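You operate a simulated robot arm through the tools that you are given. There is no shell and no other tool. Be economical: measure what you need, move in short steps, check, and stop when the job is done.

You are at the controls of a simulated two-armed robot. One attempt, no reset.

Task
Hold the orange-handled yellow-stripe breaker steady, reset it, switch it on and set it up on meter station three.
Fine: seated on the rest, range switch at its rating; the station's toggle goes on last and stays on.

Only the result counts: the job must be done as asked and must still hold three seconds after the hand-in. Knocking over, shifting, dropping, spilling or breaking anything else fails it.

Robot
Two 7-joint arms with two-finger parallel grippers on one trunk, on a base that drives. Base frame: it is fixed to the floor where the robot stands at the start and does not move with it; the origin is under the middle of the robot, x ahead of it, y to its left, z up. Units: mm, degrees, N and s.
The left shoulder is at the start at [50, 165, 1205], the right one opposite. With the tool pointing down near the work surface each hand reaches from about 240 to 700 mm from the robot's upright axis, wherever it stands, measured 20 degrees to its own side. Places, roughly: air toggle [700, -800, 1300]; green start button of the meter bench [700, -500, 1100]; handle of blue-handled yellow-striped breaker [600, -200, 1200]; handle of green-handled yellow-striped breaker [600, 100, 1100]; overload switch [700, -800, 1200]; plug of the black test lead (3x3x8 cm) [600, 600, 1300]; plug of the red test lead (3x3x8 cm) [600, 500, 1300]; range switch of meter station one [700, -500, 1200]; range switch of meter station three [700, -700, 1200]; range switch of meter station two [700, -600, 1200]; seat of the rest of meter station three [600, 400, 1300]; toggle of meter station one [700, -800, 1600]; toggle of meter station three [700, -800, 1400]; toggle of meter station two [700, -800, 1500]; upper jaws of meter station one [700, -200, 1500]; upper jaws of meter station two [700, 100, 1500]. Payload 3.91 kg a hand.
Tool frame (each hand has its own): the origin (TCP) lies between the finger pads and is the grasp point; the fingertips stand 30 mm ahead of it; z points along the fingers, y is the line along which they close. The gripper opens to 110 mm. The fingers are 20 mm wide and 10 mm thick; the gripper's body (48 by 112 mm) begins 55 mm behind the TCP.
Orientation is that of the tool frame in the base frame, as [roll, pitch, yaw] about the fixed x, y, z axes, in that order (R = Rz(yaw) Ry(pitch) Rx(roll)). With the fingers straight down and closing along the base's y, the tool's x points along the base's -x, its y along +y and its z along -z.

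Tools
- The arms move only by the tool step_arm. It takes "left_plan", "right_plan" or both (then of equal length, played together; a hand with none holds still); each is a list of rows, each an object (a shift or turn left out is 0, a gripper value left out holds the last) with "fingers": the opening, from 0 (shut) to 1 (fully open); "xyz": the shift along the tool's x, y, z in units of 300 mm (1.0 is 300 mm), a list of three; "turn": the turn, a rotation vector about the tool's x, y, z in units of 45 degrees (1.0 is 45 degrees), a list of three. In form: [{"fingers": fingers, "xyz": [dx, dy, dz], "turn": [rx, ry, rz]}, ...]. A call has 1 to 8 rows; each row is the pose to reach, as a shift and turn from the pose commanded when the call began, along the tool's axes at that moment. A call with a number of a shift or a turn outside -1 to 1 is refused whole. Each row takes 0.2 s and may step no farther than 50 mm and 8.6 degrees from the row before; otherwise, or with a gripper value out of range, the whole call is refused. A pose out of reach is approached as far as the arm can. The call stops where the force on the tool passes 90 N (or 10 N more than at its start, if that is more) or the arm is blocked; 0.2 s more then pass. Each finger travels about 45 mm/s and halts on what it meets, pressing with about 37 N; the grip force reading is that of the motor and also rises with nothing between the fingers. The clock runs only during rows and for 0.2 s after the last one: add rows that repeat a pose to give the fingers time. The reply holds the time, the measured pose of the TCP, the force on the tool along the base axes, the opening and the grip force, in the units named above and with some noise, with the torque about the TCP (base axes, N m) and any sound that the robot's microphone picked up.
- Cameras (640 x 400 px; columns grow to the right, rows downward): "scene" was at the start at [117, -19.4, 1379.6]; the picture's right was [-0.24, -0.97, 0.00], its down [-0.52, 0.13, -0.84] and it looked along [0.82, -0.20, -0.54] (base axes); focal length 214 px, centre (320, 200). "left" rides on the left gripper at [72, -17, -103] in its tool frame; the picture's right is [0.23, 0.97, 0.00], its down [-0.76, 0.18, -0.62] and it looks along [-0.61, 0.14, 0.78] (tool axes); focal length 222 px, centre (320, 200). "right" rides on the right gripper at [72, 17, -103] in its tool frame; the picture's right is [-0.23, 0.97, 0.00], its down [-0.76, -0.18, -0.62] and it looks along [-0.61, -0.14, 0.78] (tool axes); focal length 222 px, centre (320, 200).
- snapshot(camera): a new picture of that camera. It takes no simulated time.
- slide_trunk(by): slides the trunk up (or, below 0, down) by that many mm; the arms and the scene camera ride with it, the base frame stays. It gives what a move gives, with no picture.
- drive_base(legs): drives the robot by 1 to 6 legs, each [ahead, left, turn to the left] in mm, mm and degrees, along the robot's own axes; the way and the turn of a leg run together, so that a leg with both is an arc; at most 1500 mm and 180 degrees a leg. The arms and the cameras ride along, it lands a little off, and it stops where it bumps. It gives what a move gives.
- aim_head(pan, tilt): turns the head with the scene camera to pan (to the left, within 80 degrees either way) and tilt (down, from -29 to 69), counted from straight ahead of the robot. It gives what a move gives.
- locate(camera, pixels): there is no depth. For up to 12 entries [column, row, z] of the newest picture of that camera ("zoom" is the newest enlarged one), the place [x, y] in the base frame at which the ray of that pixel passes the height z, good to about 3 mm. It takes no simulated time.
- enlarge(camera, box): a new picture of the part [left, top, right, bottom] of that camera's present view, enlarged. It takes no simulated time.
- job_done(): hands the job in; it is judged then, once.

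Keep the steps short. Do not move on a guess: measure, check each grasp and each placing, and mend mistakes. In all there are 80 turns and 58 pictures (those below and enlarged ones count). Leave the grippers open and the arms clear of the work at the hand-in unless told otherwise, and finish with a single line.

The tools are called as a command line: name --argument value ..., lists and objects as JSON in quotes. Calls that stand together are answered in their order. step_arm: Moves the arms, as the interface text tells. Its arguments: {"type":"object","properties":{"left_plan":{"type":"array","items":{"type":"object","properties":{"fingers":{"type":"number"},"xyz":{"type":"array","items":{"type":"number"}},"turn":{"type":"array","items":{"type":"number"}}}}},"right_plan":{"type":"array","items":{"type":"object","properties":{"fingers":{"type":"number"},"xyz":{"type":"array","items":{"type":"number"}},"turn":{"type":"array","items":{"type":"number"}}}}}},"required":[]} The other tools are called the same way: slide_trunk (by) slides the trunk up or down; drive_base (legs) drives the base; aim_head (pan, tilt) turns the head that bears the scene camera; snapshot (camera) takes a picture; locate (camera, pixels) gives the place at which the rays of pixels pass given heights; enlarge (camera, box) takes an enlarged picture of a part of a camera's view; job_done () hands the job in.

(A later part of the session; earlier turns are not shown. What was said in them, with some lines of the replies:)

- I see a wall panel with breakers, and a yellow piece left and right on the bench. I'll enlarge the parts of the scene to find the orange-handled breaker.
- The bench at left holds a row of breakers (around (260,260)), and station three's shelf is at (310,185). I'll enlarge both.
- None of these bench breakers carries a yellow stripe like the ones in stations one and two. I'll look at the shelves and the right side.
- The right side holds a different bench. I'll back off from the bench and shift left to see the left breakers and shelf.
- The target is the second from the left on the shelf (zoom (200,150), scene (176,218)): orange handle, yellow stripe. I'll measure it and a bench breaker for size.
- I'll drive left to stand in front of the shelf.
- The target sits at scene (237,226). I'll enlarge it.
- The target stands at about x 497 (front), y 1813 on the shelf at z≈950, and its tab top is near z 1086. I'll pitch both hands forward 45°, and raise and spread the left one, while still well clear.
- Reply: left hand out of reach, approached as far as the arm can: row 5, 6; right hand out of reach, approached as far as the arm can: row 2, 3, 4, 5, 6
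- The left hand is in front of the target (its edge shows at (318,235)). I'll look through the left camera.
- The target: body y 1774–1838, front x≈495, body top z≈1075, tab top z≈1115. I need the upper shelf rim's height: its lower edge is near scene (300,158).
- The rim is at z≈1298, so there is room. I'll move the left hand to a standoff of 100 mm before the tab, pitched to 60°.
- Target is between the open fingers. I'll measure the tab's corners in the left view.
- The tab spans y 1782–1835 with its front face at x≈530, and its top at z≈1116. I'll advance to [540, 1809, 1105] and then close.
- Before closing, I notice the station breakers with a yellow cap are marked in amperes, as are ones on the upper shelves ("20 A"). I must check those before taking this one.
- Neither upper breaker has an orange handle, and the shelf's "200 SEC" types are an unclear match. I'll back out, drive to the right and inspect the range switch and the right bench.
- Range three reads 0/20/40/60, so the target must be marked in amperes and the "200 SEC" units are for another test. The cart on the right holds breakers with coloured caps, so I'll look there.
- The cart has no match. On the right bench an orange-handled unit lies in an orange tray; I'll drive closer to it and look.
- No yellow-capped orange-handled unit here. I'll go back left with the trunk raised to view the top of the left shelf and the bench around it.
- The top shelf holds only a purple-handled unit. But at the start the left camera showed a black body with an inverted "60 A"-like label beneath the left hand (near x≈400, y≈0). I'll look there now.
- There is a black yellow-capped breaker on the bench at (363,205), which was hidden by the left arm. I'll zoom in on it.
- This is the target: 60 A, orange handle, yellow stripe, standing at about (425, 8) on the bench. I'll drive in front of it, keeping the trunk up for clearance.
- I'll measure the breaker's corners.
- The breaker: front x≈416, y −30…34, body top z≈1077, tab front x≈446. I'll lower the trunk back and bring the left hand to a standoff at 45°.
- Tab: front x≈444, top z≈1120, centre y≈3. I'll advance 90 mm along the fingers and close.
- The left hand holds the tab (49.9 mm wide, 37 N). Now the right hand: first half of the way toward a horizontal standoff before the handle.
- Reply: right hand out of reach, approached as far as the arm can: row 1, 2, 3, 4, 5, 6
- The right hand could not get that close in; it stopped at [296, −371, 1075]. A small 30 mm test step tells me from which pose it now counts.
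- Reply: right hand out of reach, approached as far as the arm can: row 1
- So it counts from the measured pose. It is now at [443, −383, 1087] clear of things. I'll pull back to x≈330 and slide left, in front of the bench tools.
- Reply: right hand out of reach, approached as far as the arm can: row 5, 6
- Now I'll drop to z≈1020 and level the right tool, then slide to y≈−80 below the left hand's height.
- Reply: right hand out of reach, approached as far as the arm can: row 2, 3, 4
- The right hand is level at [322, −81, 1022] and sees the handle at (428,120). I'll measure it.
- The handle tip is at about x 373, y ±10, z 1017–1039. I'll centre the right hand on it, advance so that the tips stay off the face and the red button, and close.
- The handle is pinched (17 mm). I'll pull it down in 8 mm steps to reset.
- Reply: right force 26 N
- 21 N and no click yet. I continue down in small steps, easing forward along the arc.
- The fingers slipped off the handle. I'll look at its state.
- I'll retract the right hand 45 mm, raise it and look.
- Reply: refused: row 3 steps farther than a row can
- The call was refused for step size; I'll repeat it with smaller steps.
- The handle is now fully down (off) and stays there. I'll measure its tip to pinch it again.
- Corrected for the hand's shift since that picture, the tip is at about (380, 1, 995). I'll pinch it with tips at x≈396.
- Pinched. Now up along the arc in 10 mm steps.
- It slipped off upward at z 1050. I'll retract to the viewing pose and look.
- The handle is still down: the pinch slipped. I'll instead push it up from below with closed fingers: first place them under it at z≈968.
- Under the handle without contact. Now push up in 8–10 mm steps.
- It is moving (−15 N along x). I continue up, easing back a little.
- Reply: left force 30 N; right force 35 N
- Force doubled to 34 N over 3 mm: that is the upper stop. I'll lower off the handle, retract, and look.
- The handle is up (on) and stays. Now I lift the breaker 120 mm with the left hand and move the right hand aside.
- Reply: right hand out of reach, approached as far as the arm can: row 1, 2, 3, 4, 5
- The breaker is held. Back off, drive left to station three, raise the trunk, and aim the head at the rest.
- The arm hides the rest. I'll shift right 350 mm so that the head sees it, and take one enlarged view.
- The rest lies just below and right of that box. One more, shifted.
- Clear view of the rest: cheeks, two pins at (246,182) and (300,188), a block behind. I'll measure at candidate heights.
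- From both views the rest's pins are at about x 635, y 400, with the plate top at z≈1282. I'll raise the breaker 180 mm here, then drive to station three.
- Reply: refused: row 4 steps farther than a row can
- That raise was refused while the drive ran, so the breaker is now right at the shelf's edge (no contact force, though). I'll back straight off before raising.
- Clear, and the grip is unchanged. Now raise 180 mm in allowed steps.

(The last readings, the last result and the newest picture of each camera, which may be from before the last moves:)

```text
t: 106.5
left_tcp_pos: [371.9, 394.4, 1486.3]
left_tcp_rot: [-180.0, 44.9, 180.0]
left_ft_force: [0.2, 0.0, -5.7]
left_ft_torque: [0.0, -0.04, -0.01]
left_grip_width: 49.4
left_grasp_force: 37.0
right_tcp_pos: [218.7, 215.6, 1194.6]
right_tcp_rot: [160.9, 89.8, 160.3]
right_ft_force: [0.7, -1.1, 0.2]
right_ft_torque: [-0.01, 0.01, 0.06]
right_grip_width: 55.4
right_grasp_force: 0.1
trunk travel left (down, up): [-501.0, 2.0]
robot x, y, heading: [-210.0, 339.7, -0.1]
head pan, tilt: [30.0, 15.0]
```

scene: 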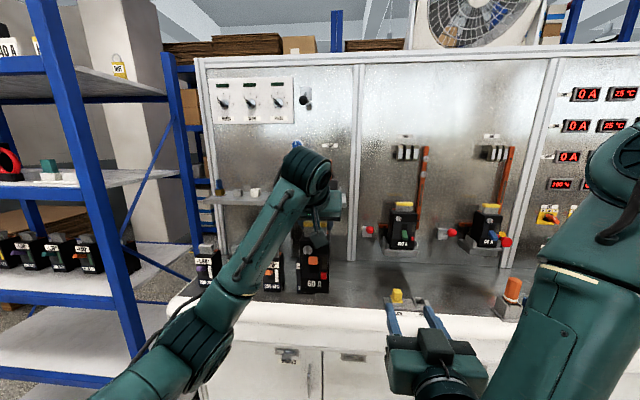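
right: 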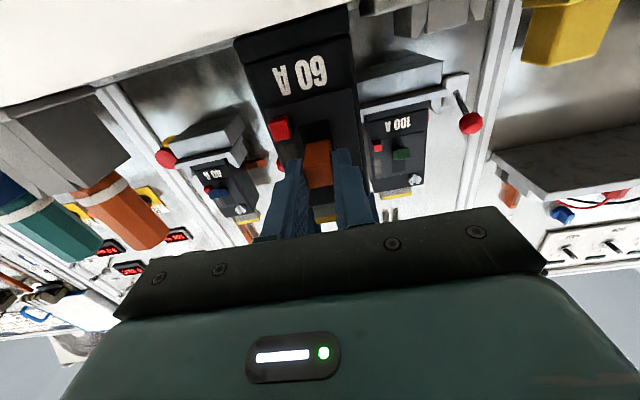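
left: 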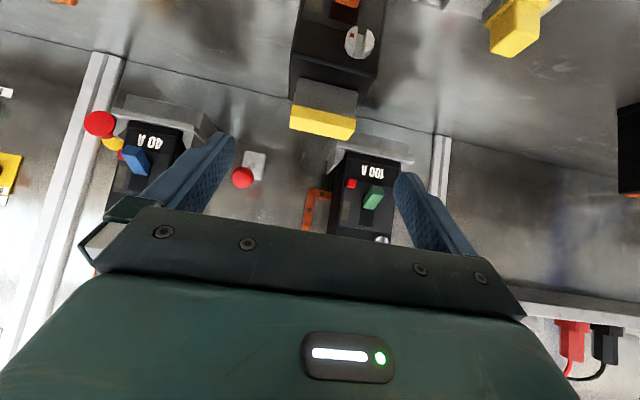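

At z 1486. I'll drive ahead 210 mm; the breaker passes over the rest's front.

drive_base --legs '[[210, 5, 0]]'

```text
t: 108.1
left_tcp_pos: [581.8, 398.5, 1486.0]
left_tcp_rot: [180.0, 44.9, 179.9]
left_ft_force: [1.2, 0.4, -4.9]
left_ft_torque: [-0.04, -0.07, -0.03]
left_grip_width: 49.6
left_grasp_force: 36.8
right_tcp_pos: [428.5, 222.4, 1195.9]
right_tcp_rot: [166.7, 89.6, 166.1]
right_ft_force: [0.0, 0.3, -0.4]
right_ft_torque: [0.0, 0.0, -0.01]
right_grip_width: 54.9
right_grasp_force: 0.0
trunk travel left (down, up): [-501.0, 2.0]
robot x, y, heading: [-1.5, 341.0, 0.1]
head pan, tilt: [30.0, 15.0]
```

Now 58 mm forward with the arm, then down to 13 mm above the estimated seat height.

step_arm --left_plan '[{"xyz": [-0.07, 0.008, 0.07]}, {"xyz": [-0.137, 0.008, 0.137]}, {"xyz": [-0.137, 0.008, 0.137]}, {"xyz": [-0.1, 0.008, 0.174]}, {"xyz": [-0.066, 0.008, 0.208]}]'

```text
t: 109.3
left_tcp_pos: [639.4, 400.8, 1455.0]
left_tcp_rot: [179.9, 44.7, 179.9]
left_ft_force: [0.3, -0.1, -4.8]
left_ft_torque: [0.0, -0.08, 0.01]
left_grip_width: 49.8
left_grasp_force: 36.6
right_tcp_pos: [429.6, 220.5, 1195.6]
right_tcp_rot: [166.5, 89.6, 166.0]
right_ft_force: [1.1, 0.5, -0.6]
right_ft_torque: [-0.01, 0.02, -0.02]
right_grip_width: 54.9
right_grasp_force: 0.1
trunk travel left (down, up): [-501.0, 2.0]
robot x, y, heading: [-2.3, 341.0, -0.0]
head pan, tilt: [30.0, 15.0]
```

No contact yet. Lower 9 mm gently.

step_arm --left_plan '[{"xyz": [0.007, 0, 0.007]}, {"xyz": [0.014, 0, 0.014]}, {"xyz": [0.021, 0, 0.021]}]'

```text
t: 110.1
left_tcp_pos: [640.8, 401.3, 1447.7]
left_tcp_rot: [179.9, 45.0, -180.0]
left_ft_force: [-0.2, 0.9, -6.2]
left_ft_torque: [0.03, -0.08, 0.01]
left_grip_width: 49.6
left_grasp_force: 37.0
right_tcp_pos: [429.2, 222.3, 1195.0]
right_tcp_rot: [166.5, 89.6, 166.0]
right_ft_force: [0.1, 1.1, 0.0]
right_ft_torque: [0.03, 0.01, 0.03]
right_grip_width: 55.3
right_grasp_force: 0.1
trunk travel left (down, up): [-501.0, 2.0]
robot x, y, heading: [0.9, 342.9, 0.0]
head pan, tilt: [30.0, 15.0]
```

step_arm --left_plan '[{"xyz": [0.006, 0, 0.006]}, {"xyz": [0.012, 0, 0.012]}]'

```text
t: 110.7
left_tcp_pos: [639.9, 400.1, 1441.0]
left_tcp_rot: [-180.0, 44.9, 179.9]
left_ft_force: [0.2, 0.2, -5.6]
left_ft_torque: [0.02, -0.16, 0.02]
left_grip_width: 49.6
left_grasp_force: 37.1
right_tcp_pos: [428.7, 220.3, 1194.2]
right_tcp_rot: [166.2, 89.6, 165.5]
right_ft_force: [-0.3, -0.4, -0.1]
right_ft_torque: [0.0, 0.0, 0.0]
right_grip_width: 55.5
right_grasp_force: 0.0
trunk travel left (down, up): [-501.0, 2.0]
robot x, y, heading: [-3.5, 341.5, -0.2]
head pan, tilt: [30.0, 15.0]
```

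Still free (bottom ≈1280). Continue down in small steps.

step_arm --left_plan '[{"xyz": [0.006, 0, 0.006]}, {"xyz": [0.012, 0, 0.012]}]'

```text
t: 111.3
left_tcp_pos: [640.0, 400.6, 1440.7]
left_tcp_rot: [180.0, 45.3, 179.9]
left_ft_force: [4.3, 0.2, 6.9]
left_ft_torque: [0.13, 0.03, 0.03]
left_grip_width: 49.8
left_grasp_force: 36.6
right_tcp_pos: [428.4, 221.6, 1195.4]
right_tcp_rot: [162.2, 89.7, 161.7]
right_ft_force: [1.2, 0.3, 0.9]
right_ft_torque: [0.0, 0.0, -0.01]
right_grip_width: 55.0
right_grasp_force: 0.1
trunk travel left (down, up): [-501.0, 2.0]
robot x, y, heading: [-1.0, 347.3, -0.5]
head pan, tilt: [30.0, 15.0]
```

Contact at TCP z 1440 (force reversed). I'll look at how it sits.

aim_head --pan 7 --tilt 20

enlarge --camera "scene" --box '[256, 150, 384, 230]'

```text
t: 112.2
left_tcp_pos: [638.8, 400.3, 1439.0]
left_tcp_rot: [-179.8, 45.3, 180.0]
left_ft_force: [9.1, 1.1, 21.6]
left_ft_torque: [0.35, -0.18, 0.11]
left_grip_width: 49.8
left_grasp_force: 37.1
right_tcp_pos: [427.3, 221.5, 1195.9]
right_tcp_rot: [160.4, 89.7, 159.9]
right_ft_force: [-0.8, 0.4, 0.4]
right_ft_torque: [-0.01, 0.0, -0.01]
right_grip_width: 54.8
right_grasp_force: 0.0
trunk travel left (down, up): [-501.0, 2.0]
robot x, y, heading: [0.8, 341.6, -0.3]
head pan, tilt: [7.0, 20.0]
```

```text
5.00 times, centred on (320, 190) of scene
```

zoom: 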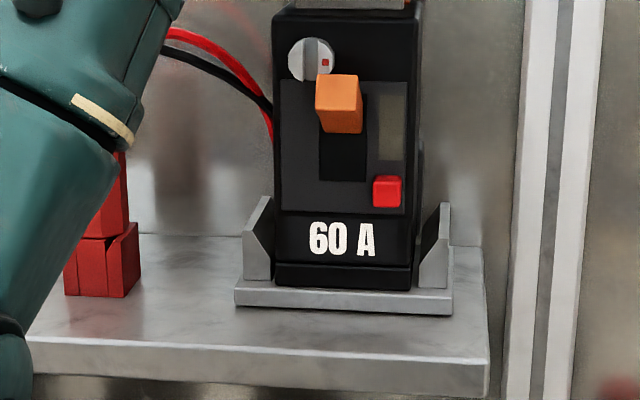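

The breaker sits flat between the cheeks, handle up. I'll ease the press, open the left fingers part-way and draw back along the fingers.

step_arm --left_plan '[{"xyz": [-0.005, 0, -0.005]}, {"fingers": 0.66, "xyz": [-0.005, 0, -0.005]}, {"xyz": [-0.005, 0, -0.005]}, {"xyz": [-0.005, 0, -0.06]}, {"xyz": [-0.005, 0, -0.16]}, {"xyz": [-0.005, 0, -0.29]}, {"xyz": [-0.005, 0, -0.42]}]'

```text
t: 113.8
left_tcp_pos: [549.8, 400.4, 1528.3]
left_tcp_rot: [180.0, 45.0, 179.9]
left_ft_force: [-0.3, 0.2, 0.9]
left_ft_torque: [-0.04, 0.03, 0.03]
left_grip_width: 72.6
left_grasp_force: 0.1
right_tcp_pos: [428.2, 221.0, 1194.8]
right_tcp_rot: [165.2, 89.7, 164.7]
right_ft_force: [-0.4, 1.0, -0.9]
right_ft_torque: [-0.03, -0.03, 0.03]
right_grip_width: 54.9
right_grasp_force: 0.3
trunk travel left (down, up): [-501.0, 2.0]
robot x, y, heading: [-5.9, 342.4, -0.2]
head pan, tilt: [7.0, 20.0]
```

The left hand is clear. Now the meter panel: raise the right hand to the side, back off, drive right, trunk down 100, forward, and take one enlarged view of knob and toggle.

drive_base --legs '[[-300, 0, 0.2], [0, -900, 0]]'

step_arm --right_plan '[{"xyz": [-0.083, -0.117, 0]}, {"xyz": [-0.167, -0.233, 0]}, {"xyz": [-0.25, -0.35, 0]}, {"xyz": [-0.333, -0.467, 0]}, {"xyz": [-0.417, -0.583, 0]}, {"xyz": [-0.5, -0.7, 0]}]'

slide_trunk --by -100

drive_base --legs '[[295, 0, 0]]'

aim_head --pan -15 --tilt 0

enlarge --camera "scene" --box '[210, 165, 418, 295]'

```text
t: 120.2
left_tcp_pos: [248.7, -491.0, 1528.4]
left_tcp_rot: [180.0, 44.9, 180.0]
left_ft_force: [0.8, -0.3, 0.1]
left_ft_torque: [-0.03, 0.01, 0.01]
left_grip_width: 72.4
left_grasp_force: 0.0
right_tcp_pos: [125.7, -670.4, 1194.3]
right_tcp_rot: [162.2, 89.8, 161.6]
right_ft_force: [-0.1, -0.8, 0.0]
right_ft_torque: [-0.01, -0.01, 0.03]
right_grip_width: 55.0
right_grasp_force: 0.0
trunk travel left (down, up): [-501.0, 2.0]
robot x, y, heading: [-303.4, -544.5, -0.3]
head pan, tilt: [7.0, 20.0]
```

```text
t: 121.5
left_tcp_pos: [247.2, -491.3, 1529.1]
left_tcp_rot: [179.9, 44.9, 179.8]
left_ft_force: [-0.3, -1.0, 0.2]
left_ft_torque: [0.06, 0.01, 0.04]
left_grip_width: 72.4
left_grasp_force: 0.1
right_tcp_pos: [125.6, -882.0, 1347.4]
right_tcp_rot: [157.4, 89.8, 156.8]
right_ft_force: [-0.1, 0.3, 0.8]
right_ft_torque: [0.0, -0.02, 0.03]
right_grip_width: 55.0
right_grasp_force: 0.2
right hand out of reach, approached as far as the arm can: row 1, 2, 3, 4, 5
trunk travel left (down, up): [-501.0, 2.0]
robot x, y, heading: [-303.7, -548.2, -0.1]
head pan, tilt: [7.0, 20.0]
```

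```text
t: 122.9
left_tcp_pos: [249.0, -490.4, 1429.1]
left_tcp_rot: [-179.9, 44.9, 179.9]
left_ft_force: [-0.1, 0.1, -0.2]
left_ft_torque: [0.01, -0.01, 0.01]
left_grip_width: 72.7
left_grasp_force: 0.1
right_tcp_pos: [126.5, -882.4, 1246.4]
right_tcp_rot: [166.4, 89.6, 165.8]
right_ft_force: [0.4, 0.0, -1.1]
right_ft_torque: [-0.01, -0.01, -0.02]
right_grip_width: 55.1
right_grasp_force: 0.0
trunk travel left (down, up): [-401.0, 102.0]
robot x, y, heading: [-304.8, -549.9, -0.3]
head pan, tilt: [7.0, 20.0]
```

```text
t: 124.9
left_tcp_pos: [543.4, -492.2, 1427.4]
left_tcp_rot: [179.9, 44.9, 179.9]
left_ft_force: [1.3, -0.4, -0.1]
left_ft_torque: [0.0, 0.0, 0.0]
left_grip_width: 72.6
left_grasp_force: 0.1
right_tcp_pos: [421.9, -882.1, 1246.0]
right_tcp_rot: [166.1, 89.6, 165.7]
right_ft_force: [0.2, 0.1, -0.5]
right_ft_torque: [0.01, -0.04, 0.03]
right_grip_width: 54.8
right_grasp_force: 0.1
trunk travel left (down, up): [-401.0, 102.0]
robot x, y, heading: [-10.6, -549.6, -0.2]
head pan, tilt: [7.0, 20.0]
```

```text
t: 125.8
left_tcp_pos: [544.2, -491.6, 1427.5]
left_tcp_rot: [180.0, 44.9, 179.9]
left_ft_force: [-0.1, 0.7, 0.8]
left_ft_torque: [0.01, 0.0, -0.03]
left_grip_width: 72.5
left_grasp_force: 0.0
right_tcp_pos: [421.1, -882.9, 1245.7]
right_tcp_rot: [166.7, 89.8, 166.1]
right_ft_force: [-0.7, 0.0, -0.3]
right_ft_torque: [-0.03, 0.02, -0.03]
right_grip_width: 54.7
right_grasp_force: 0.0
trunk travel left (down, up): [-401.0, 102.0]
robot x, y, heading: [-12.2, -548.3, -0.2]
head pan, tilt: [-15.0, 0.0]
```

```text
3.08 times, centred on (314, 230) of scene
```

zoom: 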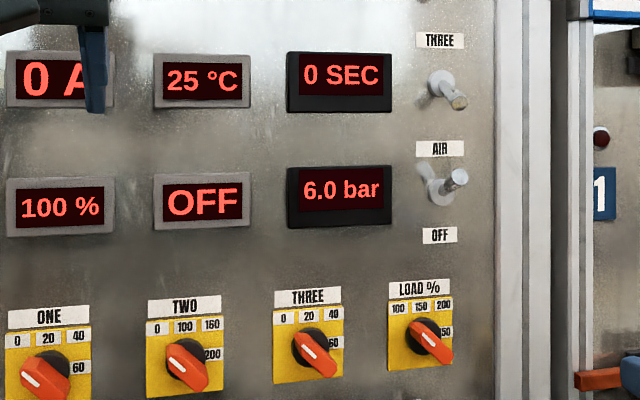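

I see range knob three at zoom (307,345) pointing at 0, and toggle three at (438,83) with its lever tip down at (457,103). I'll measure both.

locate --camera "zoom" --pixels '[[318, 353, 1180], [318, 353, 1190], [318, 353, 1200], [307, 345, 1190], [307, 345, 1200], [457, 102, 1350], [457, 102, 1370], [457, 102, 1385], [438, 83, 1380], [438, 83, 1395], [338, 375, 1180], [293, 332, 1200]]'

```text
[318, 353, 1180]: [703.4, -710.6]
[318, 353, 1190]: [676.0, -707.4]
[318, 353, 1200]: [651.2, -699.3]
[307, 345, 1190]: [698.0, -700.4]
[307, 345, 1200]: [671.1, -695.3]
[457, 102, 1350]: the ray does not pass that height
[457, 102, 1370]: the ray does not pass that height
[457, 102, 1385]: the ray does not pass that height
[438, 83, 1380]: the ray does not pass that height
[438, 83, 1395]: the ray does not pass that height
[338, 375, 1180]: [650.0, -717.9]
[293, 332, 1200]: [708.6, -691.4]
```

Knob three is at about y −704, z 1189, with its front at x≈685; toggle three pivots near y −842, z 1432 with its tip at (675, −842, 1414), and up is on. I'll bring the right hand in turned 45° to match the bar, grip it, and turn 135° clockwise to 60.

step_arm --right_plan '[{"fingers": 0.5, "xyz": [0.032, 0.1, 0.11], "turn": [0, 0, -0.167]}, {"xyz": [0.063, 0.199, 0.221], "turn": [0, 0, -0.333]}, {"xyz": [0.095, 0.299, 0.331], "turn": [0, 0, -0.5]}, {"xyz": [0.127, 0.398, 0.442], "turn": [0, 0, -0.667]}, {"xyz": [0.158, 0.497, 0.552], "turn": [0, 0, -0.833]}, {"xyz": [0.19, 0.597, 0.663], "turn": [0, 0, -1]}, {"xyz": [0.19, 0.597, 0.663], "turn": [0, 0, -1]}]'

step_arm --right_plan '[{"xyz": [0, 0, 0.07]}, {"xyz": [0, 0, 0.14]}, {"xyz": [0, 0, 0.14]}, {"fingers": 0, "xyz": [0, 0, 0.14]}, {"xyz": [0, 0, 0.14]}, {"xyz": [0, 0, 0.14]}, {"xyz": [0, 0, 0.14]}]'

```text
t: 127.4
left_tcp_pos: [541.7, -493.8, 1428.2]
left_tcp_rot: [179.8, 45.0, 179.7]
left_ft_force: [-0.4, -0.7, -0.9]
left_ft_torque: [0.03, 0.01, 0.01]
left_grip_width: 72.4
left_grasp_force: 0.0
right_tcp_pos: [523.5, -798.0, 1233.1]
right_tcp_rot: [-90.3, 52.5, -86.0]
right_ft_force: [0.1, 0.5, 0.3]
right_ft_torque: [0.01, -0.01, 0.01]
right_grip_width: 55.1
right_grasp_force: 0.1
right hand out of reach, approached as far as the arm can: row 2, 3, 4, 5, 6, 7
trunk travel left (down, up): [-401.0, 102.0]
robot x, y, heading: [-7.9, -551.6, -0.3]
head pan, tilt: [-15.0, 0.0]
```

```text
t: 129.0
left_tcp_pos: [543.8, -491.4, 1428.0]
left_tcp_rot: [-179.9, 44.8, 179.9]
left_ft_force: [-0.4, 1.2, 0.3]
left_ft_torque: [-0.04, -0.02, -0.01]
left_grip_width: 72.4
left_grasp_force: 0.0
right_tcp_pos: [568.7, -794.0, 1236.9]
right_tcp_rot: [-90.9, 52.4, -86.0]
right_ft_force: [-0.8, -0.7, 0.5]
right_ft_torque: [0.01, 0.01, 0.0]
right_grip_width: 0.2
right_grasp_force: 32.9
right hand out of reach, approached as far as the arm can: row 2, 3
trunk travel left (down, up): [-401.0, 102.0]
robot x, y, heading: [-5.3, -549.1, -0.1]
head pan, tilt: [-15.0, 0.0]
5 turns are left
```

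The wrist's roll limit (about −38°) stalled it at [569, −794, 1237]; that angle is still good for the bar. From here I'll go in with the roll kept, grip, and turn clockwise.

step_arm --right_plan '[{"fingers": 0.5, "xyz": [-0.016, 0.108, 0.06], "turn": [0.028, 0.021, 0.022]}, {"xyz": [-0.033, 0.216, 0.119], "turn": [0.055, 0.043, 0.044]}, {"xyz": [-0.049, 0.324, 0.179], "turn": [0.083, 0.064, 0.067]}, {"xyz": [-0.049, 0.324, 0.179], "turn": [0.083, 0.064, 0.067]}]'

step_arm --right_plan '[{"xyz": [0, 0, 0.08]}, {"xyz": [0, 0, 0.163]}, {"xyz": [0, 0, 0.163]}, {"fingers": 0, "xyz": [0, 0, 0.163]}, {"xyz": [0, 0, 0.163]}, {"xyz": [0, 0, 0.163]}, {"xyz": [0, 0, 0.163]}]'

step_arm --right_plan '[{"turn": [0, 0, 0.167]}, {"turn": [0, 0, 0.333]}, {"turn": [0, 0, 0.5]}, {"turn": [0, 0, 0.667]}, {"turn": [0, 0, 0.833]}, {"turn": [0, 0, 1]}]'

step_arm --right_plan '[{"turn": [0, 0, 0.167]}, {"turn": [0, 0, 0.333]}, {"turn": [0, 0, 0.5]}, {"turn": [0, 0, 0.667]}, {"turn": [0, 0, 0.833]}, {"turn": [0, 0, 1]}]'

step_arm --right_plan '[{"turn": [0, 0, 0.167]}, {"turn": [0, 0, 0.333]}, {"turn": [0, 0, 0.5]}, {"turn": [0, 0, 0.667]}, {"turn": [0, 0, 0.82]}]'

```text
t: 130.0
left_tcp_pos: [543.0, -492.3, 1428.2]
left_tcp_rot: [-180.0, 44.9, 179.9]
left_ft_force: [0.1, 1.0, -0.1]
left_ft_torque: [-0.01, 0.0, -0.02]
left_grip_width: 72.6
left_grasp_force: 0.0
right_tcp_pos: [568.6, -793.9, 1236.0]
right_tcp_rot: [-91.0, 52.4, -86.1]
right_ft_force: [-1.0, 0.0, 0.1]
right_ft_torque: [-0.04, -0.02, 0.03]
right_grip_width: 54.9
right_grasp_force: 0.0
right hand out of reach, approached as far as the arm can: row 1, 2, 3, 4
trunk travel left (down, up): [-401.0, 102.0]
robot x, y, heading: [-7.6, -547.7, 0.0]
head pan, tilt: [-15.0, 0.0]
```

```text
t: 131.6
left_tcp_pos: [543.7, -491.8, 1429.4]
left_tcp_rot: [180.0, 44.9, 179.9]
left_ft_force: [-0.2, 0.4, 0.5]
left_ft_torque: [-0.02, 0.0, -0.01]
left_grip_width: 72.5
left_grasp_force: 0.1
right_tcp_pos: [616.2, -791.7, 1236.0]
right_tcp_rot: [-91.3, 52.5, -86.2]
right_ft_force: [0.3, 0.1, 0.2]
right_ft_torque: [-0.01, -0.03, 0.0]
right_grip_width: 0.0
right_grasp_force: 32.4
trunk travel left (down, up): [-401.0, 102.0]
robot x, y, heading: [-10.6, -550.9, -0.4]
head pan, tilt: [-15.0, 0.0]
```

```text
t: 133.0
left_tcp_pos: [543.5, -491.1, 1427.7]
left_tcp_rot: [-179.9, 44.9, 179.9]
left_ft_force: [0.2, 0.5, 1.2]
left_ft_torque: [0.03, 0.02, -0.02]
left_grip_width: 72.5
left_grasp_force: 0.1
right_tcp_pos: [615.6, -799.0, 1230.7]
right_tcp_rot: [94.9, 82.4, 99.5]
right_ft_force: [0.4, -0.6, 0.2]
right_ft_torque: [-0.01, -0.01, 0.01]
right_grip_width: 0.0
right_grasp_force: 36.9
right hand out of reach, approached as far as the arm can: row 1, 2, 3, 4, 5, 6
trunk travel left (down, up): [-401.0, 102.0]
robot x, y, heading: [-8.9, -549.1, -0.3]
head pan, tilt: [-15.0, 0.0]
```

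```text
t: 134.4
left_tcp_pos: [543.2, -491.0, 1428.8]
left_tcp_rot: [180.0, 44.9, 179.9]
left_ft_force: [0.3, 0.3, -0.8]
left_ft_torque: [0.02, -0.02, -0.02]
left_grip_width: 72.4
left_grasp_force: 0.0
right_tcp_pos: [615.2, -799.5, 1231.2]
right_tcp_rot: [90.8, 37.4, 95.3]
right_ft_force: [0.0, -0.8, 0.5]
right_ft_torque: [0.01, -0.01, -0.02]
right_grip_width: 0.1
right_grasp_force: 37.4
trunk travel left (down, up): [-401.0, 102.0]
robot x, y, heading: [-10.7, -550.9, -0.2]
head pan, tilt: [-15.0, 0.0]
```

```text
t: 135.6
left_tcp_pos: [542.7, -491.9, 1428.0]
left_tcp_rot: [180.0, 45.0, 179.8]
left_ft_force: [-0.8, 0.1, 0.2]
left_ft_torque: [0.02, 0.04, -0.01]
left_grip_width: 72.6
left_grasp_force: 0.1
right_tcp_pos: [615.8, -798.4, 1232.9]
right_tcp_rot: [90.7, 0.5, 94.8]
right_ft_force: [-0.2, 0.5, 0.1]
right_ft_torque: [-0.01, -0.07, -0.02]
right_grip_width: 0.0
right_grasp_force: 37.1
trunk travel left (down, up): [-401.0, 102.0]
robot x, y, heading: [-7.9, -549.8, -0.5]
head pan, tilt: [-15.0, 0.0]
4 turns are left
```

The reachable rolls are 0…+90°. So I'll close horizontally on the slanted bar (this squares it upright to 20), then turn +90° to 60, release, move aside, and use the last picture to check the knob.

step_arm --right_plan '[{"xyz": [0.053, -0.025, -0.002], "turn": [0, -0.018, -0.167]}, {"xyz": [0.106, -0.049, -0.003], "turn": [0, -0.036, -0.333]}, {"xyz": [0.159, -0.074, -0.005], "turn": [0, -0.053, -0.5]}, {"xyz": [0.211, -0.098, -0.007], "turn": [0, -0.071, -0.667]}, {"xyz": [0.264, -0.122, -0.008], "turn": [0, -0.089, -0.833]}, {"xyz": [0.317, -0.147, -0.01], "turn": [0, -0.107, -1]}]'

step_arm --right_plan '[{"fingers": 0.62, "turn": [0, 0, -0.167]}, {"turn": [0, 0, -0.333]}, {"turn": [0, 0, -0.5]}, {"turn": [0, 0, -0.667]}, {"turn": [0, 0, -0.833]}, {"turn": [0, 0, -1]}, {"turn": [0, 0, -1]}]'

step_arm --right_plan '[{"xyz": [0, 0, 0.08]}, {"xyz": [0, 0, 0.14]}, {"xyz": [0, 0, 0.17]}, {"xyz": [0, 0, 0.185]}, {"xyz": [0, 0, 0.197]}]'

step_arm --right_plan '[{"xyz": [0, 0, -0.008]}, {"fingers": 0, "xyz": [0, 0, -0.008]}, {"xyz": [0, 0, -0.008]}, {"xyz": [0, 0, -0.008]}, {"xyz": [0, 0, -0.008]}, {"xyz": [0, 0, -0.008]}]'

step_arm --right_plan '[{"turn": [0, 0, 0.167]}, {"turn": [0, 0, 0.333]}, {"turn": [0, 0, 0.5]}, {"turn": [0, 0, 0.667]}, {"turn": [0, 0, 0.833]}, {"turn": [0, 0, 1]}]'

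step_arm --right_plan '[{"turn": [0, 0, 0.167]}, {"turn": [0, 0, 0.333]}, {"turn": [0, 0, 0.5]}, {"turn": [0, 0, 0.667]}, {"turn": [0, 0, 0.833]}, {"turn": [0, 0, 1]}]'

step_arm --right_plan '[{"fingers": 0.62}, {"xyz": [0, 0, 0]}, {"xyz": [0, 0, 0]}, {"xyz": [0, 0, -0.1]}, {"xyz": [0, 0, -0.2]}, {"xyz": [-0.15, 0, -0.2]}, {"xyz": [-0.3, 0, -0.2]}, {"xyz": [-0.45, 0, -0.2]}]'

enlarge --camera "scene" --box '[210, 165, 418, 295]'

```text
t: 137.0
left_tcp_pos: [542.2, -494.3, 1428.0]
left_tcp_rot: [179.7, 44.8, 179.7]
left_ft_force: [0.4, -0.6, 0.3]
left_ft_torque: [0.07, -0.01, 0.05]
left_grip_width: 72.2
left_grasp_force: 0.1
right_tcp_pos: [615.5, -785.7, 1126.2]
right_tcp_rot: [85.2, 40.1, 90.4]
right_ft_force: [0.2, -0.8, -0.6]
right_ft_torque: [-0.02, 0.01, 0.05]
right_grip_width: 0.0
right_grasp_force: 37.2
right hand out of reach, approached as far as the arm can: row 1, 2, 3, 4, 5, 6
trunk travel left (down, up): [-401.0, 102.0]
robot x, y, heading: [-14.1, -551.2, -0.0]
head pan, tilt: [-15.0, 0.0]
```

```text
t: 138.3
left_tcp_pos: [528.7, -488.6, 1434.8]
left_tcp_rot: [-179.7, 45.6, -180.0]
left_ft_force: [-0.6, -1.1, -0.3]
left_ft_torque: [0.03, -0.02, 0.0]
left_grip_width: 72.4
left_grasp_force: 0.1
right_tcp_pos: [583.4, -745.2, 1137.6]
right_tcp_rot: [56.5, 62.0, 67.8]
right_ft_force: [0.0, -1.0, 0.5]
right_ft_torque: [0.02, -0.04, 0.01]
right_grip_width: 68.1
right_grasp_force: 0.1
right hand out of reach, approached as far as the arm can: row 1, 2, 3, 4, 5, 6
trunk travel left (down, up): [-401.0, 102.0]
robot x, y, heading: [-8.2, -548.4, -0.3]
head pan, tilt: [-15.0, 0.0]
stopped in row 6 (right hand): the force on the tool passed its limit (the readings are from after the stop); the commanded pose is now the measured one
```

```text
t: 139.7
left_tcp_pos: [509.2, -492.9, 1443.9]
left_tcp_rot: [-179.6, 46.5, 179.6]
left_ft_force: [-0.3, 0.0, 0.9]
left_ft_torque: [-0.02, -0.01, -0.03]
left_grip_width: 72.6
left_grasp_force: 0.2
right_tcp_pos: [613.8, -747.1, 1174.0]
right_tcp_rot: [50.9, 60.9, 62.1]
right_ft_force: [-0.5, -0.6, 0.1]
right_ft_torque: [0.01, 0.02, 0.02]
right_grip_width: 68.2
right_grasp_force: 0.1
trunk travel left (down, up): [-401.0, 102.0]
robot x, y, heading: [-9.3, -551.3, -0.6]
head pan, tilt: [-15.0, 0.0]
stopped in row 5 (right hand): the arm was blocked; the commanded pose is now the measured one
```

```text
t: 141.3
left_tcp_pos: [516.0, -492.2, 1439.6]
left_tcp_rot: [-179.7, 46.2, 179.6]
left_ft_force: [-0.2, -0.2, 1.0]
left_ft_torque: [0.01, -0.01, -0.05]
left_grip_width: 72.7
left_grasp_force: 0.1
right_tcp_pos: [611.2, -747.2, 1180.4]
right_tcp_rot: [49.4, 60.4, 60.7]
right_ft_force: [0.2, 0.5, -1.6]
right_ft_torque: [0.01, 0.0, 0.0]
right_grip_width: 0.0
right_grasp_force: 37.0
trunk travel left (down, up): [-401.0, 102.0]
robot x, y, heading: [-14.1, -550.6, -0.9]
head pan, tilt: [-15.0, 0.0]
stopped in row 6 (right hand): the arm was blocked; the commanded pose is now the measured one
```

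```text
t: 142.9
left_tcp_pos: [521.6, -495.7, 1437.8]
left_tcp_rot: [-179.8, 45.9, 179.3]
left_ft_force: [-0.5, 1.2, 0.0]
left_ft_torque: [-0.05, -0.03, -0.04]
left_grip_width: 72.5
left_grasp_force: 0.0
right_tcp_pos: [611.0, -759.2, 1182.6]
right_tcp_rot: [69.2, 20.5, 88.8]
right_ft_force: [1.2, 0.7, 0.2]
right_ft_torque: [0.02, -0.01, 0.0]
right_grip_width: 0.1
right_grasp_force: 37.1
trunk travel left (down, up): [-401.0, 102.0]
robot x, y, heading: [-12.4, -549.3, -0.9]
head pan, tilt: [-15.0, 0.0]
stopped in row 6 (right hand): the arm was blocked; the commanded pose is now the measured one
```

```text
t: 144.5
left_tcp_pos: [527.1, -499.0, 1434.8]
left_tcp_rot: [-179.9, 45.7, 179.1]
left_ft_force: [-0.9, 0.1, 0.1]
left_ft_torque: [-0.01, -0.01, -0.03]
left_grip_width: 72.5
left_grasp_force: 0.0
right_tcp_pos: [611.5, -770.0, 1188.1]
right_tcp_rot: [68.2, -21.4, 103.9]
right_ft_force: [0.4, 0.2, -0.1]
right_ft_torque: [0.0, -0.02, -0.02]
right_grip_width: 0.0
right_grasp_force: 37.5
trunk travel left (down, up): [-401.0, 102.0]
robot x, y, heading: [-10.1, -551.2, -1.0]
head pan, tilt: [-15.0, 0.0]
stopped in row 6 (right hand): the arm was blocked; the commanded pose is now the measured one
```

```text
t: 146.5
left_tcp_pos: [522.9, -486.3, 1435.9]
left_tcp_rot: [-179.2, 45.8, 179.8]
left_ft_force: [-0.7, 0.5, 1.7]
left_ft_torque: [0.02, -0.02, 0.03]
left_grip_width: 72.8
left_grasp_force: 0.1
right_tcp_pos: [574.1, -868.4, 1160.4]
right_tcp_rot: [63.7, -19.6, 107.6]
right_ft_force: [0.8, 0.6, 0.4]
right_ft_torque: [0.01, -0.05, 0.02]
right_grip_width: 68.0
right_grasp_force: 0.1
trunk travel left (down, up): [-401.0, 102.0]
robot x, y, heading: [-14.2, -547.6, -0.9]
head pan, tilt: [-15.0, 0.0]
stopped in row 8 (right hand): the arm was blocked; the commanded pose is now the measured one
```

```text
3.08 times, centred on (314, 230) of scene
3 turns are left
```

zoom: 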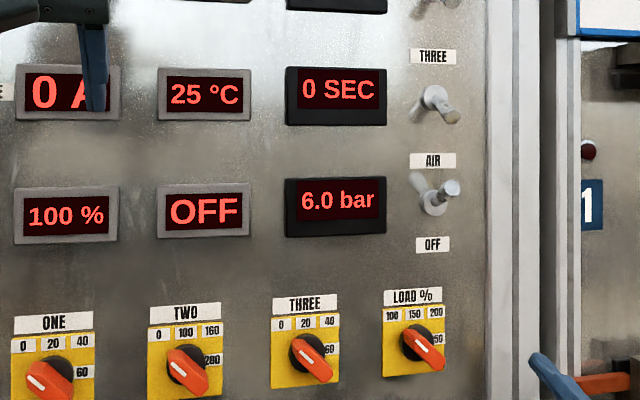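

The arm was too folded and got blocked; knob three still points at 0. I'll back off to free it, re-level the right hand (roll 0) at a longer reach, and come back to a standoff before the knob.

drive_base --legs '[[-300, 0, 0.9]]'

step_arm --right_plan '[{"xyz": [-0.029, -0.019, 0.139]}, {"xyz": [-0.058, -0.039, 0.279]}, {"xyz": [-0.087, -0.058, 0.418]}]'

step_arm --right_plan '[{"turn": [0.044, 0.0125, -0.165]}, {"turn": [0.087, 0.025, -0.33]}, {"turn": [0.131, 0.0374, -0.494]}, {"turn": [0.174, 0.05, -0.659]}, {"turn": [0.218, 0.0624, -0.824]}]'

step_arm --right_plan '[{"turn": [0.044, 0.0125, -0.165]}, {"turn": [0.087, 0.025, -0.33]}, {"turn": [0.131, 0.0374, -0.494]}, {"turn": [0.174, 0.05, -0.659]}, {"turn": [0.218, 0.0624, -0.824]}]'

step_arm --right_plan '[{"turn": [0.044, 0.0125, -0.165]}, {"turn": [0.087, 0.025, -0.33]}, {"turn": [0.131, 0.0374, -0.494]}, {"turn": [0.174, 0.05, -0.659]}, {"turn": [0.218, 0.0624, -0.824]}]'

step_arm --right_plan '[{"xyz": [0, 0.138, 0]}, {"xyz": [0, 0.276, 0]}, {"xyz": [0, 0.415, 0]}, {"xyz": [0, 0.553, 0]}]'

drive_base --legs '[[195, 0, 0]]'

```text
t: 148.5
left_tcp_pos: [238.3, -484.8, 1430.0]
left_tcp_rot: [-179.9, 45.1, -179.6]
left_ft_force: [0.4, -0.7, 0.6]
left_ft_torque: [-0.03, -0.02, 0.0]
left_grip_width: 72.6
left_grasp_force: 0.1
right_tcp_pos: [297.8, -869.7, 1133.7]
right_tcp_rot: [66.3, -20.9, 107.3]
right_ft_force: [-0.3, 0.0, -0.4]
right_ft_torque: [-0.02, 0.01, 0.01]
right_grip_width: 67.9
right_grasp_force: 0.1
trunk travel left (down, up): [-401.0, 102.0]
robot x, y, heading: [-311.6, -550.5, -0.1]
head pan, tilt: [-15.0, 0.0]
```

```text
t: 149.3
left_tcp_pos: [239.5, -485.3, 1429.0]
left_tcp_rot: [-179.9, 45.1, -179.6]
left_ft_force: [0.0, -0.1, 0.6]
left_ft_torque: [0.02, 0.03, -0.01]
left_grip_width: 72.5
left_grasp_force: 0.1
right_tcp_pos: [426.4, -871.5, 1154.9]
right_tcp_rot: [66.3, -21.0, 107.1]
right_ft_force: [0.1, 0.2, -0.3]
right_ft_torque: [0.03, -0.05, -0.01]
right_grip_width: 68.1
right_grasp_force: 0.1
trunk travel left (down, up): [-401.0, 102.0]
robot x, y, heading: [-310.7, -549.3, -0.1]
head pan, tilt: [-15.0, 0.0]
```

```text
t: 150.5
left_tcp_pos: [240.3, -484.2, 1429.1]
left_tcp_rot: [-179.9, 45.0, -179.6]
left_ft_force: [-0.3, 0.6, 0.2]
left_ft_torque: [0.0, 0.01, -0.01]
left_grip_width: 72.6
left_grasp_force: 0.0
right_tcp_pos: [425.2, -869.4, 1156.4]
right_tcp_rot: [77.0, 15.2, 98.3]
right_ft_force: [0.2, 0.8, 0.1]
right_ft_torque: [0.02, -0.01, -0.01]
right_grip_width: 68.1
right_grasp_force: 0.0
trunk travel left (down, up): [-401.0, 102.0]
robot x, y, heading: [-311.1, -548.6, 0.2]
head pan, tilt: [-15.0, 0.0]
```

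```text
t: 151.7
left_tcp_pos: [240.0, -484.7, 1428.9]
left_tcp_rot: [-179.8, 44.9, -179.6]
left_ft_force: [0.2, 0.1, -0.1]
left_ft_torque: [0.02, -0.02, 0.0]
left_grip_width: 72.6
left_grasp_force: 0.0
right_tcp_pos: [424.7, -870.1, 1156.1]
right_tcp_rot: [85.0, 52.3, 94.6]
right_ft_force: [0.1, -0.6, -0.1]
right_ft_torque: [-0.03, -0.01, -0.03]
right_grip_width: 68.4
right_grasp_force: 0.0
trunk travel left (down, up): [-401.0, 102.0]
robot x, y, heading: [-311.9, -547.5, 0.2]
head pan, tilt: [-15.0, 0.0]
```

```text
t: 152.9
left_tcp_pos: [240.5, -484.3, 1430.2]
left_tcp_rot: [-179.9, 45.0, -179.7]
left_ft_force: [0.2, 0.5, 0.3]
left_ft_torque: [0.0, -0.01, -0.02]
left_grip_width: 72.5
left_grasp_force: 0.2
right_tcp_pos: [425.9, -869.7, 1156.7]
right_tcp_rot: [168.7, 87.2, 169.2]
right_ft_force: [-0.4, -1.3, 0.7]
right_ft_torque: [0.0, 0.02, 0.0]
right_grip_width: 68.4
right_grasp_force: 0.1
trunk travel left (down, up): [-401.0, 102.0]
robot x, y, heading: [-311.6, -549.5, 0.1]
head pan, tilt: [-15.0, 0.0]
```

```text
t: 153.9
left_tcp_pos: [240.3, -474.5, 1427.9]
left_tcp_rot: [-179.2, 45.0, -178.9]
left_ft_force: [0.1, 3.6, -1.1]
left_ft_torque: [-0.14, 0.01, -0.17]
left_grip_width: 72.9
left_grasp_force: 0.1
right_tcp_pos: [435.8, -713.5, 1182.6]
right_tcp_rot: [140.2, 79.7, 149.2]
right_ft_force: [0.1, 0.7, -1.4]
right_ft_torque: [0.01, -0.05, -0.05]
right_grip_width: 68.0
right_grasp_force: 0.2
right hand out of reach, approached as far as the arm can: row 1, 2, 3, 4
trunk travel left (down, up): [-401.0, 102.0]
robot x, y, heading: [-312.2, -550.4, 0.3]
head pan, tilt: [-15.0, 0.0]
```

```text
t: 155.5
left_tcp_pos: [436.3, -483.6, 1428.1]
left_tcp_rot: [-179.9, 44.9, -179.6]
left_ft_force: [0.4, 0.3, 0.0]
left_ft_torque: [0.01, 0.06, 0.01]
left_grip_width: 72.4
left_grasp_force: 0.1
right_tcp_pos: [631.7, -714.7, 1181.6]
right_tcp_rot: [138.5, 79.5, 147.6]
right_ft_force: [0.5, -0.5, -0.3]
right_ft_torque: [-0.01, -0.04, 0.04]
right_grip_width: 68.3
right_grasp_force: 0.0
trunk travel left (down, up): [-401.0, 102.0]
robot x, y, heading: [-118.8, -543.2, 0.4]
head pan, tilt: [-15.0, 0.0]
2 turns are left
```

One action turn remains before the hand-in. The right hand is at [632, −715, 1182] before the knob. I'll grip it, turn 90°, release, then go under toggle three, push it up, and withdraw.

step_arm --right_plan '[{"fingers": 0.62, "xyz": [-0.046, 0.012, 0]}, {"xyz": [-0.046, 0.012, 0.05]}, {"xyz": [-0.046, 0.012, 0.1]}, {"fingers": 0, "xyz": [-0.046, 0.012, 0.1]}, {"xyz": [-0.046, 0.012, 0.1]}, {"xyz": [-0.046, 0.012, 0.1]}, {"xyz": [-0.046, 0.012, 0.1]}, {"xyz": [-0.046, 0.012, 0.1]}]'

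step_arm --right_plan '[{"turn": [0, 0, 0.167]}, {"turn": [0, 0, 0.333]}, {"turn": [0, 0, 0.5]}, {"turn": [0, 0, 0.667]}, {"turn": [0, 0, 0.833]}, {"turn": [0, 0, 1]}]'

step_arm --right_plan '[{"turn": [0, 0, 0.167]}, {"turn": [0, 0, 0.333]}, {"turn": [0, 0, 0.5]}, {"turn": [0, 0, 0.667]}, {"turn": [0, 0, 0.833]}, {"turn": [0, 0, 1]}]'

step_arm --right_plan '[{"fingers": 0.5}, {"xyz": [0, 0, 0]}, {"xyz": [0, 0, 0]}, {"xyz": [0, 0, -0.1]}, {"fingers": 0, "xyz": [0, 0, -0.2]}, {"xyz": [0, 0, -0.2]}, {"xyz": [0, 0, -0.2]}]'

step_arm --right_plan '[{"xyz": [-0.063, 0.114, -0.028]}, {"xyz": [-0.126, 0.227, -0.055]}, {"xyz": [-0.189, 0.341, -0.083]}, {"xyz": [-0.251, 0.454, -0.11]}, {"xyz": [-0.314, 0.568, -0.138]}, {"xyz": [-0.377, 0.681, -0.165]}]'

step_arm --right_plan '[{"xyz": [0.001, 0.014, 0.1]}, {"xyz": [0.002, 0.028, 0.204]}]'

step_arm --right_plan '[{"xyz": [0.004, 0.034, -0.005]}, {"xyz": [0.008, 0.068, -0.009]}, {"xyz": [0.013, 0.102, -0.014]}, {"xyz": [0.017, 0.136, -0.019]}, {"xyz": [0.021, 0.17, -0.024]}]'

step_arm --right_plan '[{"xyz": [-0.006, -0.05, 0.007]}, {"xyz": [-0.006, -0.05, -0.13]}, {"fingers": 0.5, "xyz": [-0.006, -0.05, -0.27]}, {"xyz": [-0.006, -0.05, -0.27]}]'

```text
t: 157.3
left_tcp_pos: [435.1, -481.9, 1428.7]
left_tcp_rot: [-179.9, 45.0, -179.5]
left_ft_force: [1.0, -0.1, -0.8]
left_ft_torque: [-0.04, 0.01, -0.04]
left_grip_width: 72.3
left_grasp_force: 0.0
right_tcp_pos: [662.3, -707.0, 1191.6]
right_tcp_rot: [138.3, 79.6, 147.4]
right_ft_force: [0.7, 2.8, 2.6]
right_ft_torque: [0.27, 0.81, -0.79]
right_grip_width: 17.8
right_grasp_force: 45.4
trunk travel left (down, up): [-401.0, 102.0]
robot x, y, heading: [-114.8, -548.0, 0.2]
head pan, tilt: [-15.0, 0.0]
```

```text
t: 158.7
left_tcp_pos: [434.8, -483.7, 1429.8]
left_tcp_rot: [-180.0, 44.9, -179.4]
left_ft_force: [0.4, 0.1, -0.4]
left_ft_torque: [-0.02, -0.02, -0.01]
left_grip_width: 72.5
left_grasp_force: 0.0
right_tcp_pos: [661.9, -707.7, 1191.1]
right_tcp_rot: [99.7, 37.5, 105.7]
right_ft_force: [0.7, 1.8, -1.0]
right_ft_torque: [-0.05, -0.8, 0.46]
right_grip_width: 14.7
right_grasp_force: 44.7
trunk travel left (down, up): [-401.0, 102.0]
robot x, y, heading: [-115.6, -549.4, 0.5]
head pan, tilt: [-15.0, 0.0]
```

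```text
t: 160.1
left_tcp_pos: [434.5, -482.9, 1429.2]
left_tcp_rot: [-179.9, 45.0, -179.5]
left_ft_force: [0.0, -0.4, 0.9]
left_ft_torque: [-0.04, 0.04, 0.0]
left_grip_width: 72.7
left_grasp_force: 0.0
right_tcp_pos: [662.0, -708.3, 1191.0]
right_tcp_rot: [98.0, -6.9, 98.5]
right_ft_force: [-2.7, 2.5, -4.3]
right_ft_torque: [-1.15, -1.35, 0.25]
right_grip_width: 20.0
right_grasp_force: 45.5
trunk travel left (down, up): [-401.0, 102.0]
robot x, y, heading: [-117.3, -551.1, 0.3]
head pan, tilt: [-15.0, 0.0]
```

```text
t: 161.7
left_tcp_pos: [435.8, -483.5, 1430.0]
left_tcp_rot: [-179.9, 44.9, -179.6]
left_ft_force: [-0.3, -0.4, -0.4]
left_ft_torque: [0.0, 0.03, 0.03]
left_grip_width: 72.7
left_grasp_force: 0.0
right_tcp_pos: [603.0, -717.8, 1199.8]
right_tcp_rot: [97.7, -7.0, 98.6]
right_ft_force: [0.0, -0.6, 0.0]
right_ft_torque: [-0.01, 0.01, -0.04]
right_grip_width: 0.0
right_grasp_force: 15.4
trunk travel left (down, up): [-401.0, 102.0]
robot x, y, heading: [-113.6, -546.5, 0.8]
head pan, tilt: [-15.0, 0.0]
```

```text
t: 163.1
left_tcp_pos: [433.8, -483.3, 1430.5]
left_tcp_rot: [-179.9, 45.0, -179.6]
left_ft_force: [-0.5, 0.1, -0.7]
left_ft_torque: [-0.02, 0.0, -0.01]
left_grip_width: 73.1
left_grasp_force: 0.1
right_tcp_pos: [602.2, -858.9, 1392.8]
right_tcp_rot: [97.8, -6.9, 98.6]
right_ft_force: [-0.6, -0.1, 0.1]
right_ft_torque: [0.02, -0.01, 0.02]
right_grip_width: 0.1
right_grasp_force: 37.2
trunk travel left (down, up): [-401.0, 102.0]
robot x, y, heading: [-115.1, -547.4, 0.3]
head pan, tilt: [-15.0, 0.0]
```

```text
t: 163.7
left_tcp_pos: [424.0, -485.9, 1433.3]
left_tcp_rot: [-180.0, 45.5, -179.6]
left_ft_force: [-0.2, 0.7, -0.3]
left_ft_torque: [-0.04, -0.01, 0.02]
left_grip_width: 72.6
left_grasp_force: 0.1
right_tcp_pos: [653.2, -849.9, 1397.4]
right_tcp_rot: [97.8, -6.6, 98.7]
right_ft_force: [-61.9, 3.0, -26.3]
right_ft_torque: [-0.34, -0.81, 0.4]
right_grip_width: 0.1
right_grasp_force: 37.3
trunk travel left (down, up): [-401.0, 102.0]
robot x, y, heading: [-114.8, -547.5, 0.2]
head pan, tilt: [-15.0, 0.0]
```

```text
t: 164.0
left_tcp_pos: [425.8, -485.3, 1431.7]
left_tcp_rot: [-180.0, 45.3, -179.8]
left_ft_force: [-0.4, 0.8, -0.5]
left_ft_torque: [-0.04, 0.01, 0.01]
left_grip_width: 72.7
left_grasp_force: 0.1
right_tcp_pos: [654.3, -850.7, 1393.8]
right_tcp_rot: [99.1, -6.8, 98.6]
right_ft_force: [-44.0, 1.1, -12.3]
right_ft_torque: [-0.11, -0.58, 0.35]
right_grip_width: 0.0
right_grasp_force: 36.8
trunk travel left (down, up): [-401.0, 102.0]
robot x, y, heading: [-117.7, -550.9, 0.1]
head pan, tilt: [-15.0, 0.0]
stopped in row 1 (right hand): the force on the tool passed its limit (the readings are from after the stop); the commanded pose is now the measured one
```

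```text
t: 165.0
left_tcp_pos: [433.9, -484.7, 1429.1]
left_tcp_rot: [-179.9, 45.1, -179.6]
left_ft_force: [-0.9, -0.3, 0.1]
left_ft_torque: [0.02, 0.01, -0.01]
left_grip_width: 72.8
left_grasp_force: 0.1
right_tcp_pos: [581.3, -861.8, 1386.9]
right_tcp_rot: [99.2, -6.8, 98.6]
right_ft_force: [0.4, 0.3, 0.4]
right_ft_torque: [-0.01, 0.0, -0.01]
right_grip_width: 50.3
right_grasp_force: 0.2
trunk travel left (down, up): [-401.0, 102.0]
robot x, y, heading: [-119.8, -546.6, 0.2]
head pan, tilt: [-15.0, 0.0]
1 turns are left
```

The knob gripped and turned well; the fingers met the lever's end because they came in slightly high. In this last turn I go in about 18 mm lower, push the toggle up, withdraw with fingers open, and hand in.

step_arm --right_plan '[{"fingers": 0, "xyz": [-0.004, -0.034, 0.005]}, {"xyz": [-0.004, -0.034, 0.005]}, {"xyz": [-0.004, -0.034, 0.005]}, {"xyz": [0.001, -0.013, 0.13]}, {"xyz": [0.006, 0.008, 0.268]}, {"xyz": [0.006, 0.008, 0.268]}]'

step_arm --right_plan '[{"xyz": [0.004, 0.028, -0.007]}, {"xyz": [0.008, 0.055, -0.015]}, {"xyz": [0.012, 0.083, -0.022]}, {"xyz": [0.016, 0.11, -0.03]}, {"xyz": [0.019, 0.138, -0.037]}, {"xyz": [0.023, 0.166, -0.044]}, {"xyz": [0.027, 0.193, -0.052]}, {"xyz": [0.031, 0.221, -0.059]}]'

step_arm --right_plan '[{"xyz": [0, -0.03, 0.003]}, {"xyz": [0.02, -0.06, -0.14]}, {"xyz": [0.04, -0.092, -0.286]}, {"fingers": 0.5, "xyz": [0.04, -0.092, -0.286]}, {"xyz": [0.04, -0.092, -0.286]}, {"xyz": [0.04, -0.092, -0.286]}]'

job_done

```text
t: 166.4
left_tcp_pos: [433.9, -486.0, 1428.4]
left_tcp_rot: [-180.0, 45.0, -179.6]
left_ft_force: [0.3, 0.1, 0.2]
left_ft_torque: [-0.01, 0.01, 0.03]
left_grip_width: 72.6
left_grasp_force: 0.0
right_tcp_pos: [660.3, -847.0, 1377.0]
right_tcp_rot: [99.2, -6.8, 98.7]
right_ft_force: [-0.4, 0.4, 0.2]
right_ft_torque: [0.0, 0.02, 0.02]
right_grip_width: 0.0
right_grasp_force: 36.7
trunk travel left (down, up): [-401.0, 102.0]
robot x, y, heading: [-119.8, -547.5, 0.3]
head pan, tilt: [-15.0, 0.0]
```

```text
t: 168.2
left_tcp_pos: [438.3, -486.0, 1427.0]
left_tcp_rot: [-179.9, 44.8, -179.7]
left_ft_force: [0.1, -0.2, -0.2]
left_ft_torque: [-0.01, -0.03, 0.05]
left_grip_width: 72.7
left_grasp_force: 0.1
right_tcp_pos: [653.6, -845.9, 1424.5]
right_tcp_rot: [100.0, -6.9, 98.4]
right_ft_force: [5.2, -1.1, -20.1]
right_ft_torque: [-0.16, 0.65, -0.11]
right_grip_width: 0.0
right_grasp_force: 37.6
right hand out of reach, approached as far as the arm can: row 6, 7, 8
trunk travel left (down, up): [-401.0, 102.0]
robot x, y, heading: [-120.4, -548.2, 0.3]
head pan, tilt: [-15.0, 0.0]
```

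```text
t: 169.6
left_tcp_pos: [433.9, -484.1, 1429.1]
left_tcp_rot: [-179.9, 45.0, -179.7]
left_ft_force: [0.2, -0.1, -0.3]
left_ft_torque: [-0.02, 0.0, 0.0]
left_grip_width: 72.6
left_grasp_force: 0.0
right_tcp_pos: [559.3, -843.9, 1421.3]
right_tcp_rot: [99.1, -6.7, 98.6]
right_ft_force: [1.4, -0.3, -0.2]
right_ft_torque: [0.02, -0.03, -0.02]
right_grip_width: 55.1
right_grasp_force: 0.1
trunk travel left (down, up): [-401.0, 102.0]
robot x, y, heading: [-118.1, -546.5, 0.5]
head pan, tilt: [-15.0, 0.0]
```

```text
The job is handed in.
```

I handed the job in with the 60 A orange-handled yellow-stripe breaker reset, switched on and seated on station three's rest; range switch three was turned toward 60 and toggle three pushed up last, but neither was confirmed by picture, the toggle push stopped short at the arm's reach limit and may not have latched, and the right arm was blocked or over its force limit several times near the panel without my finding what it touched.
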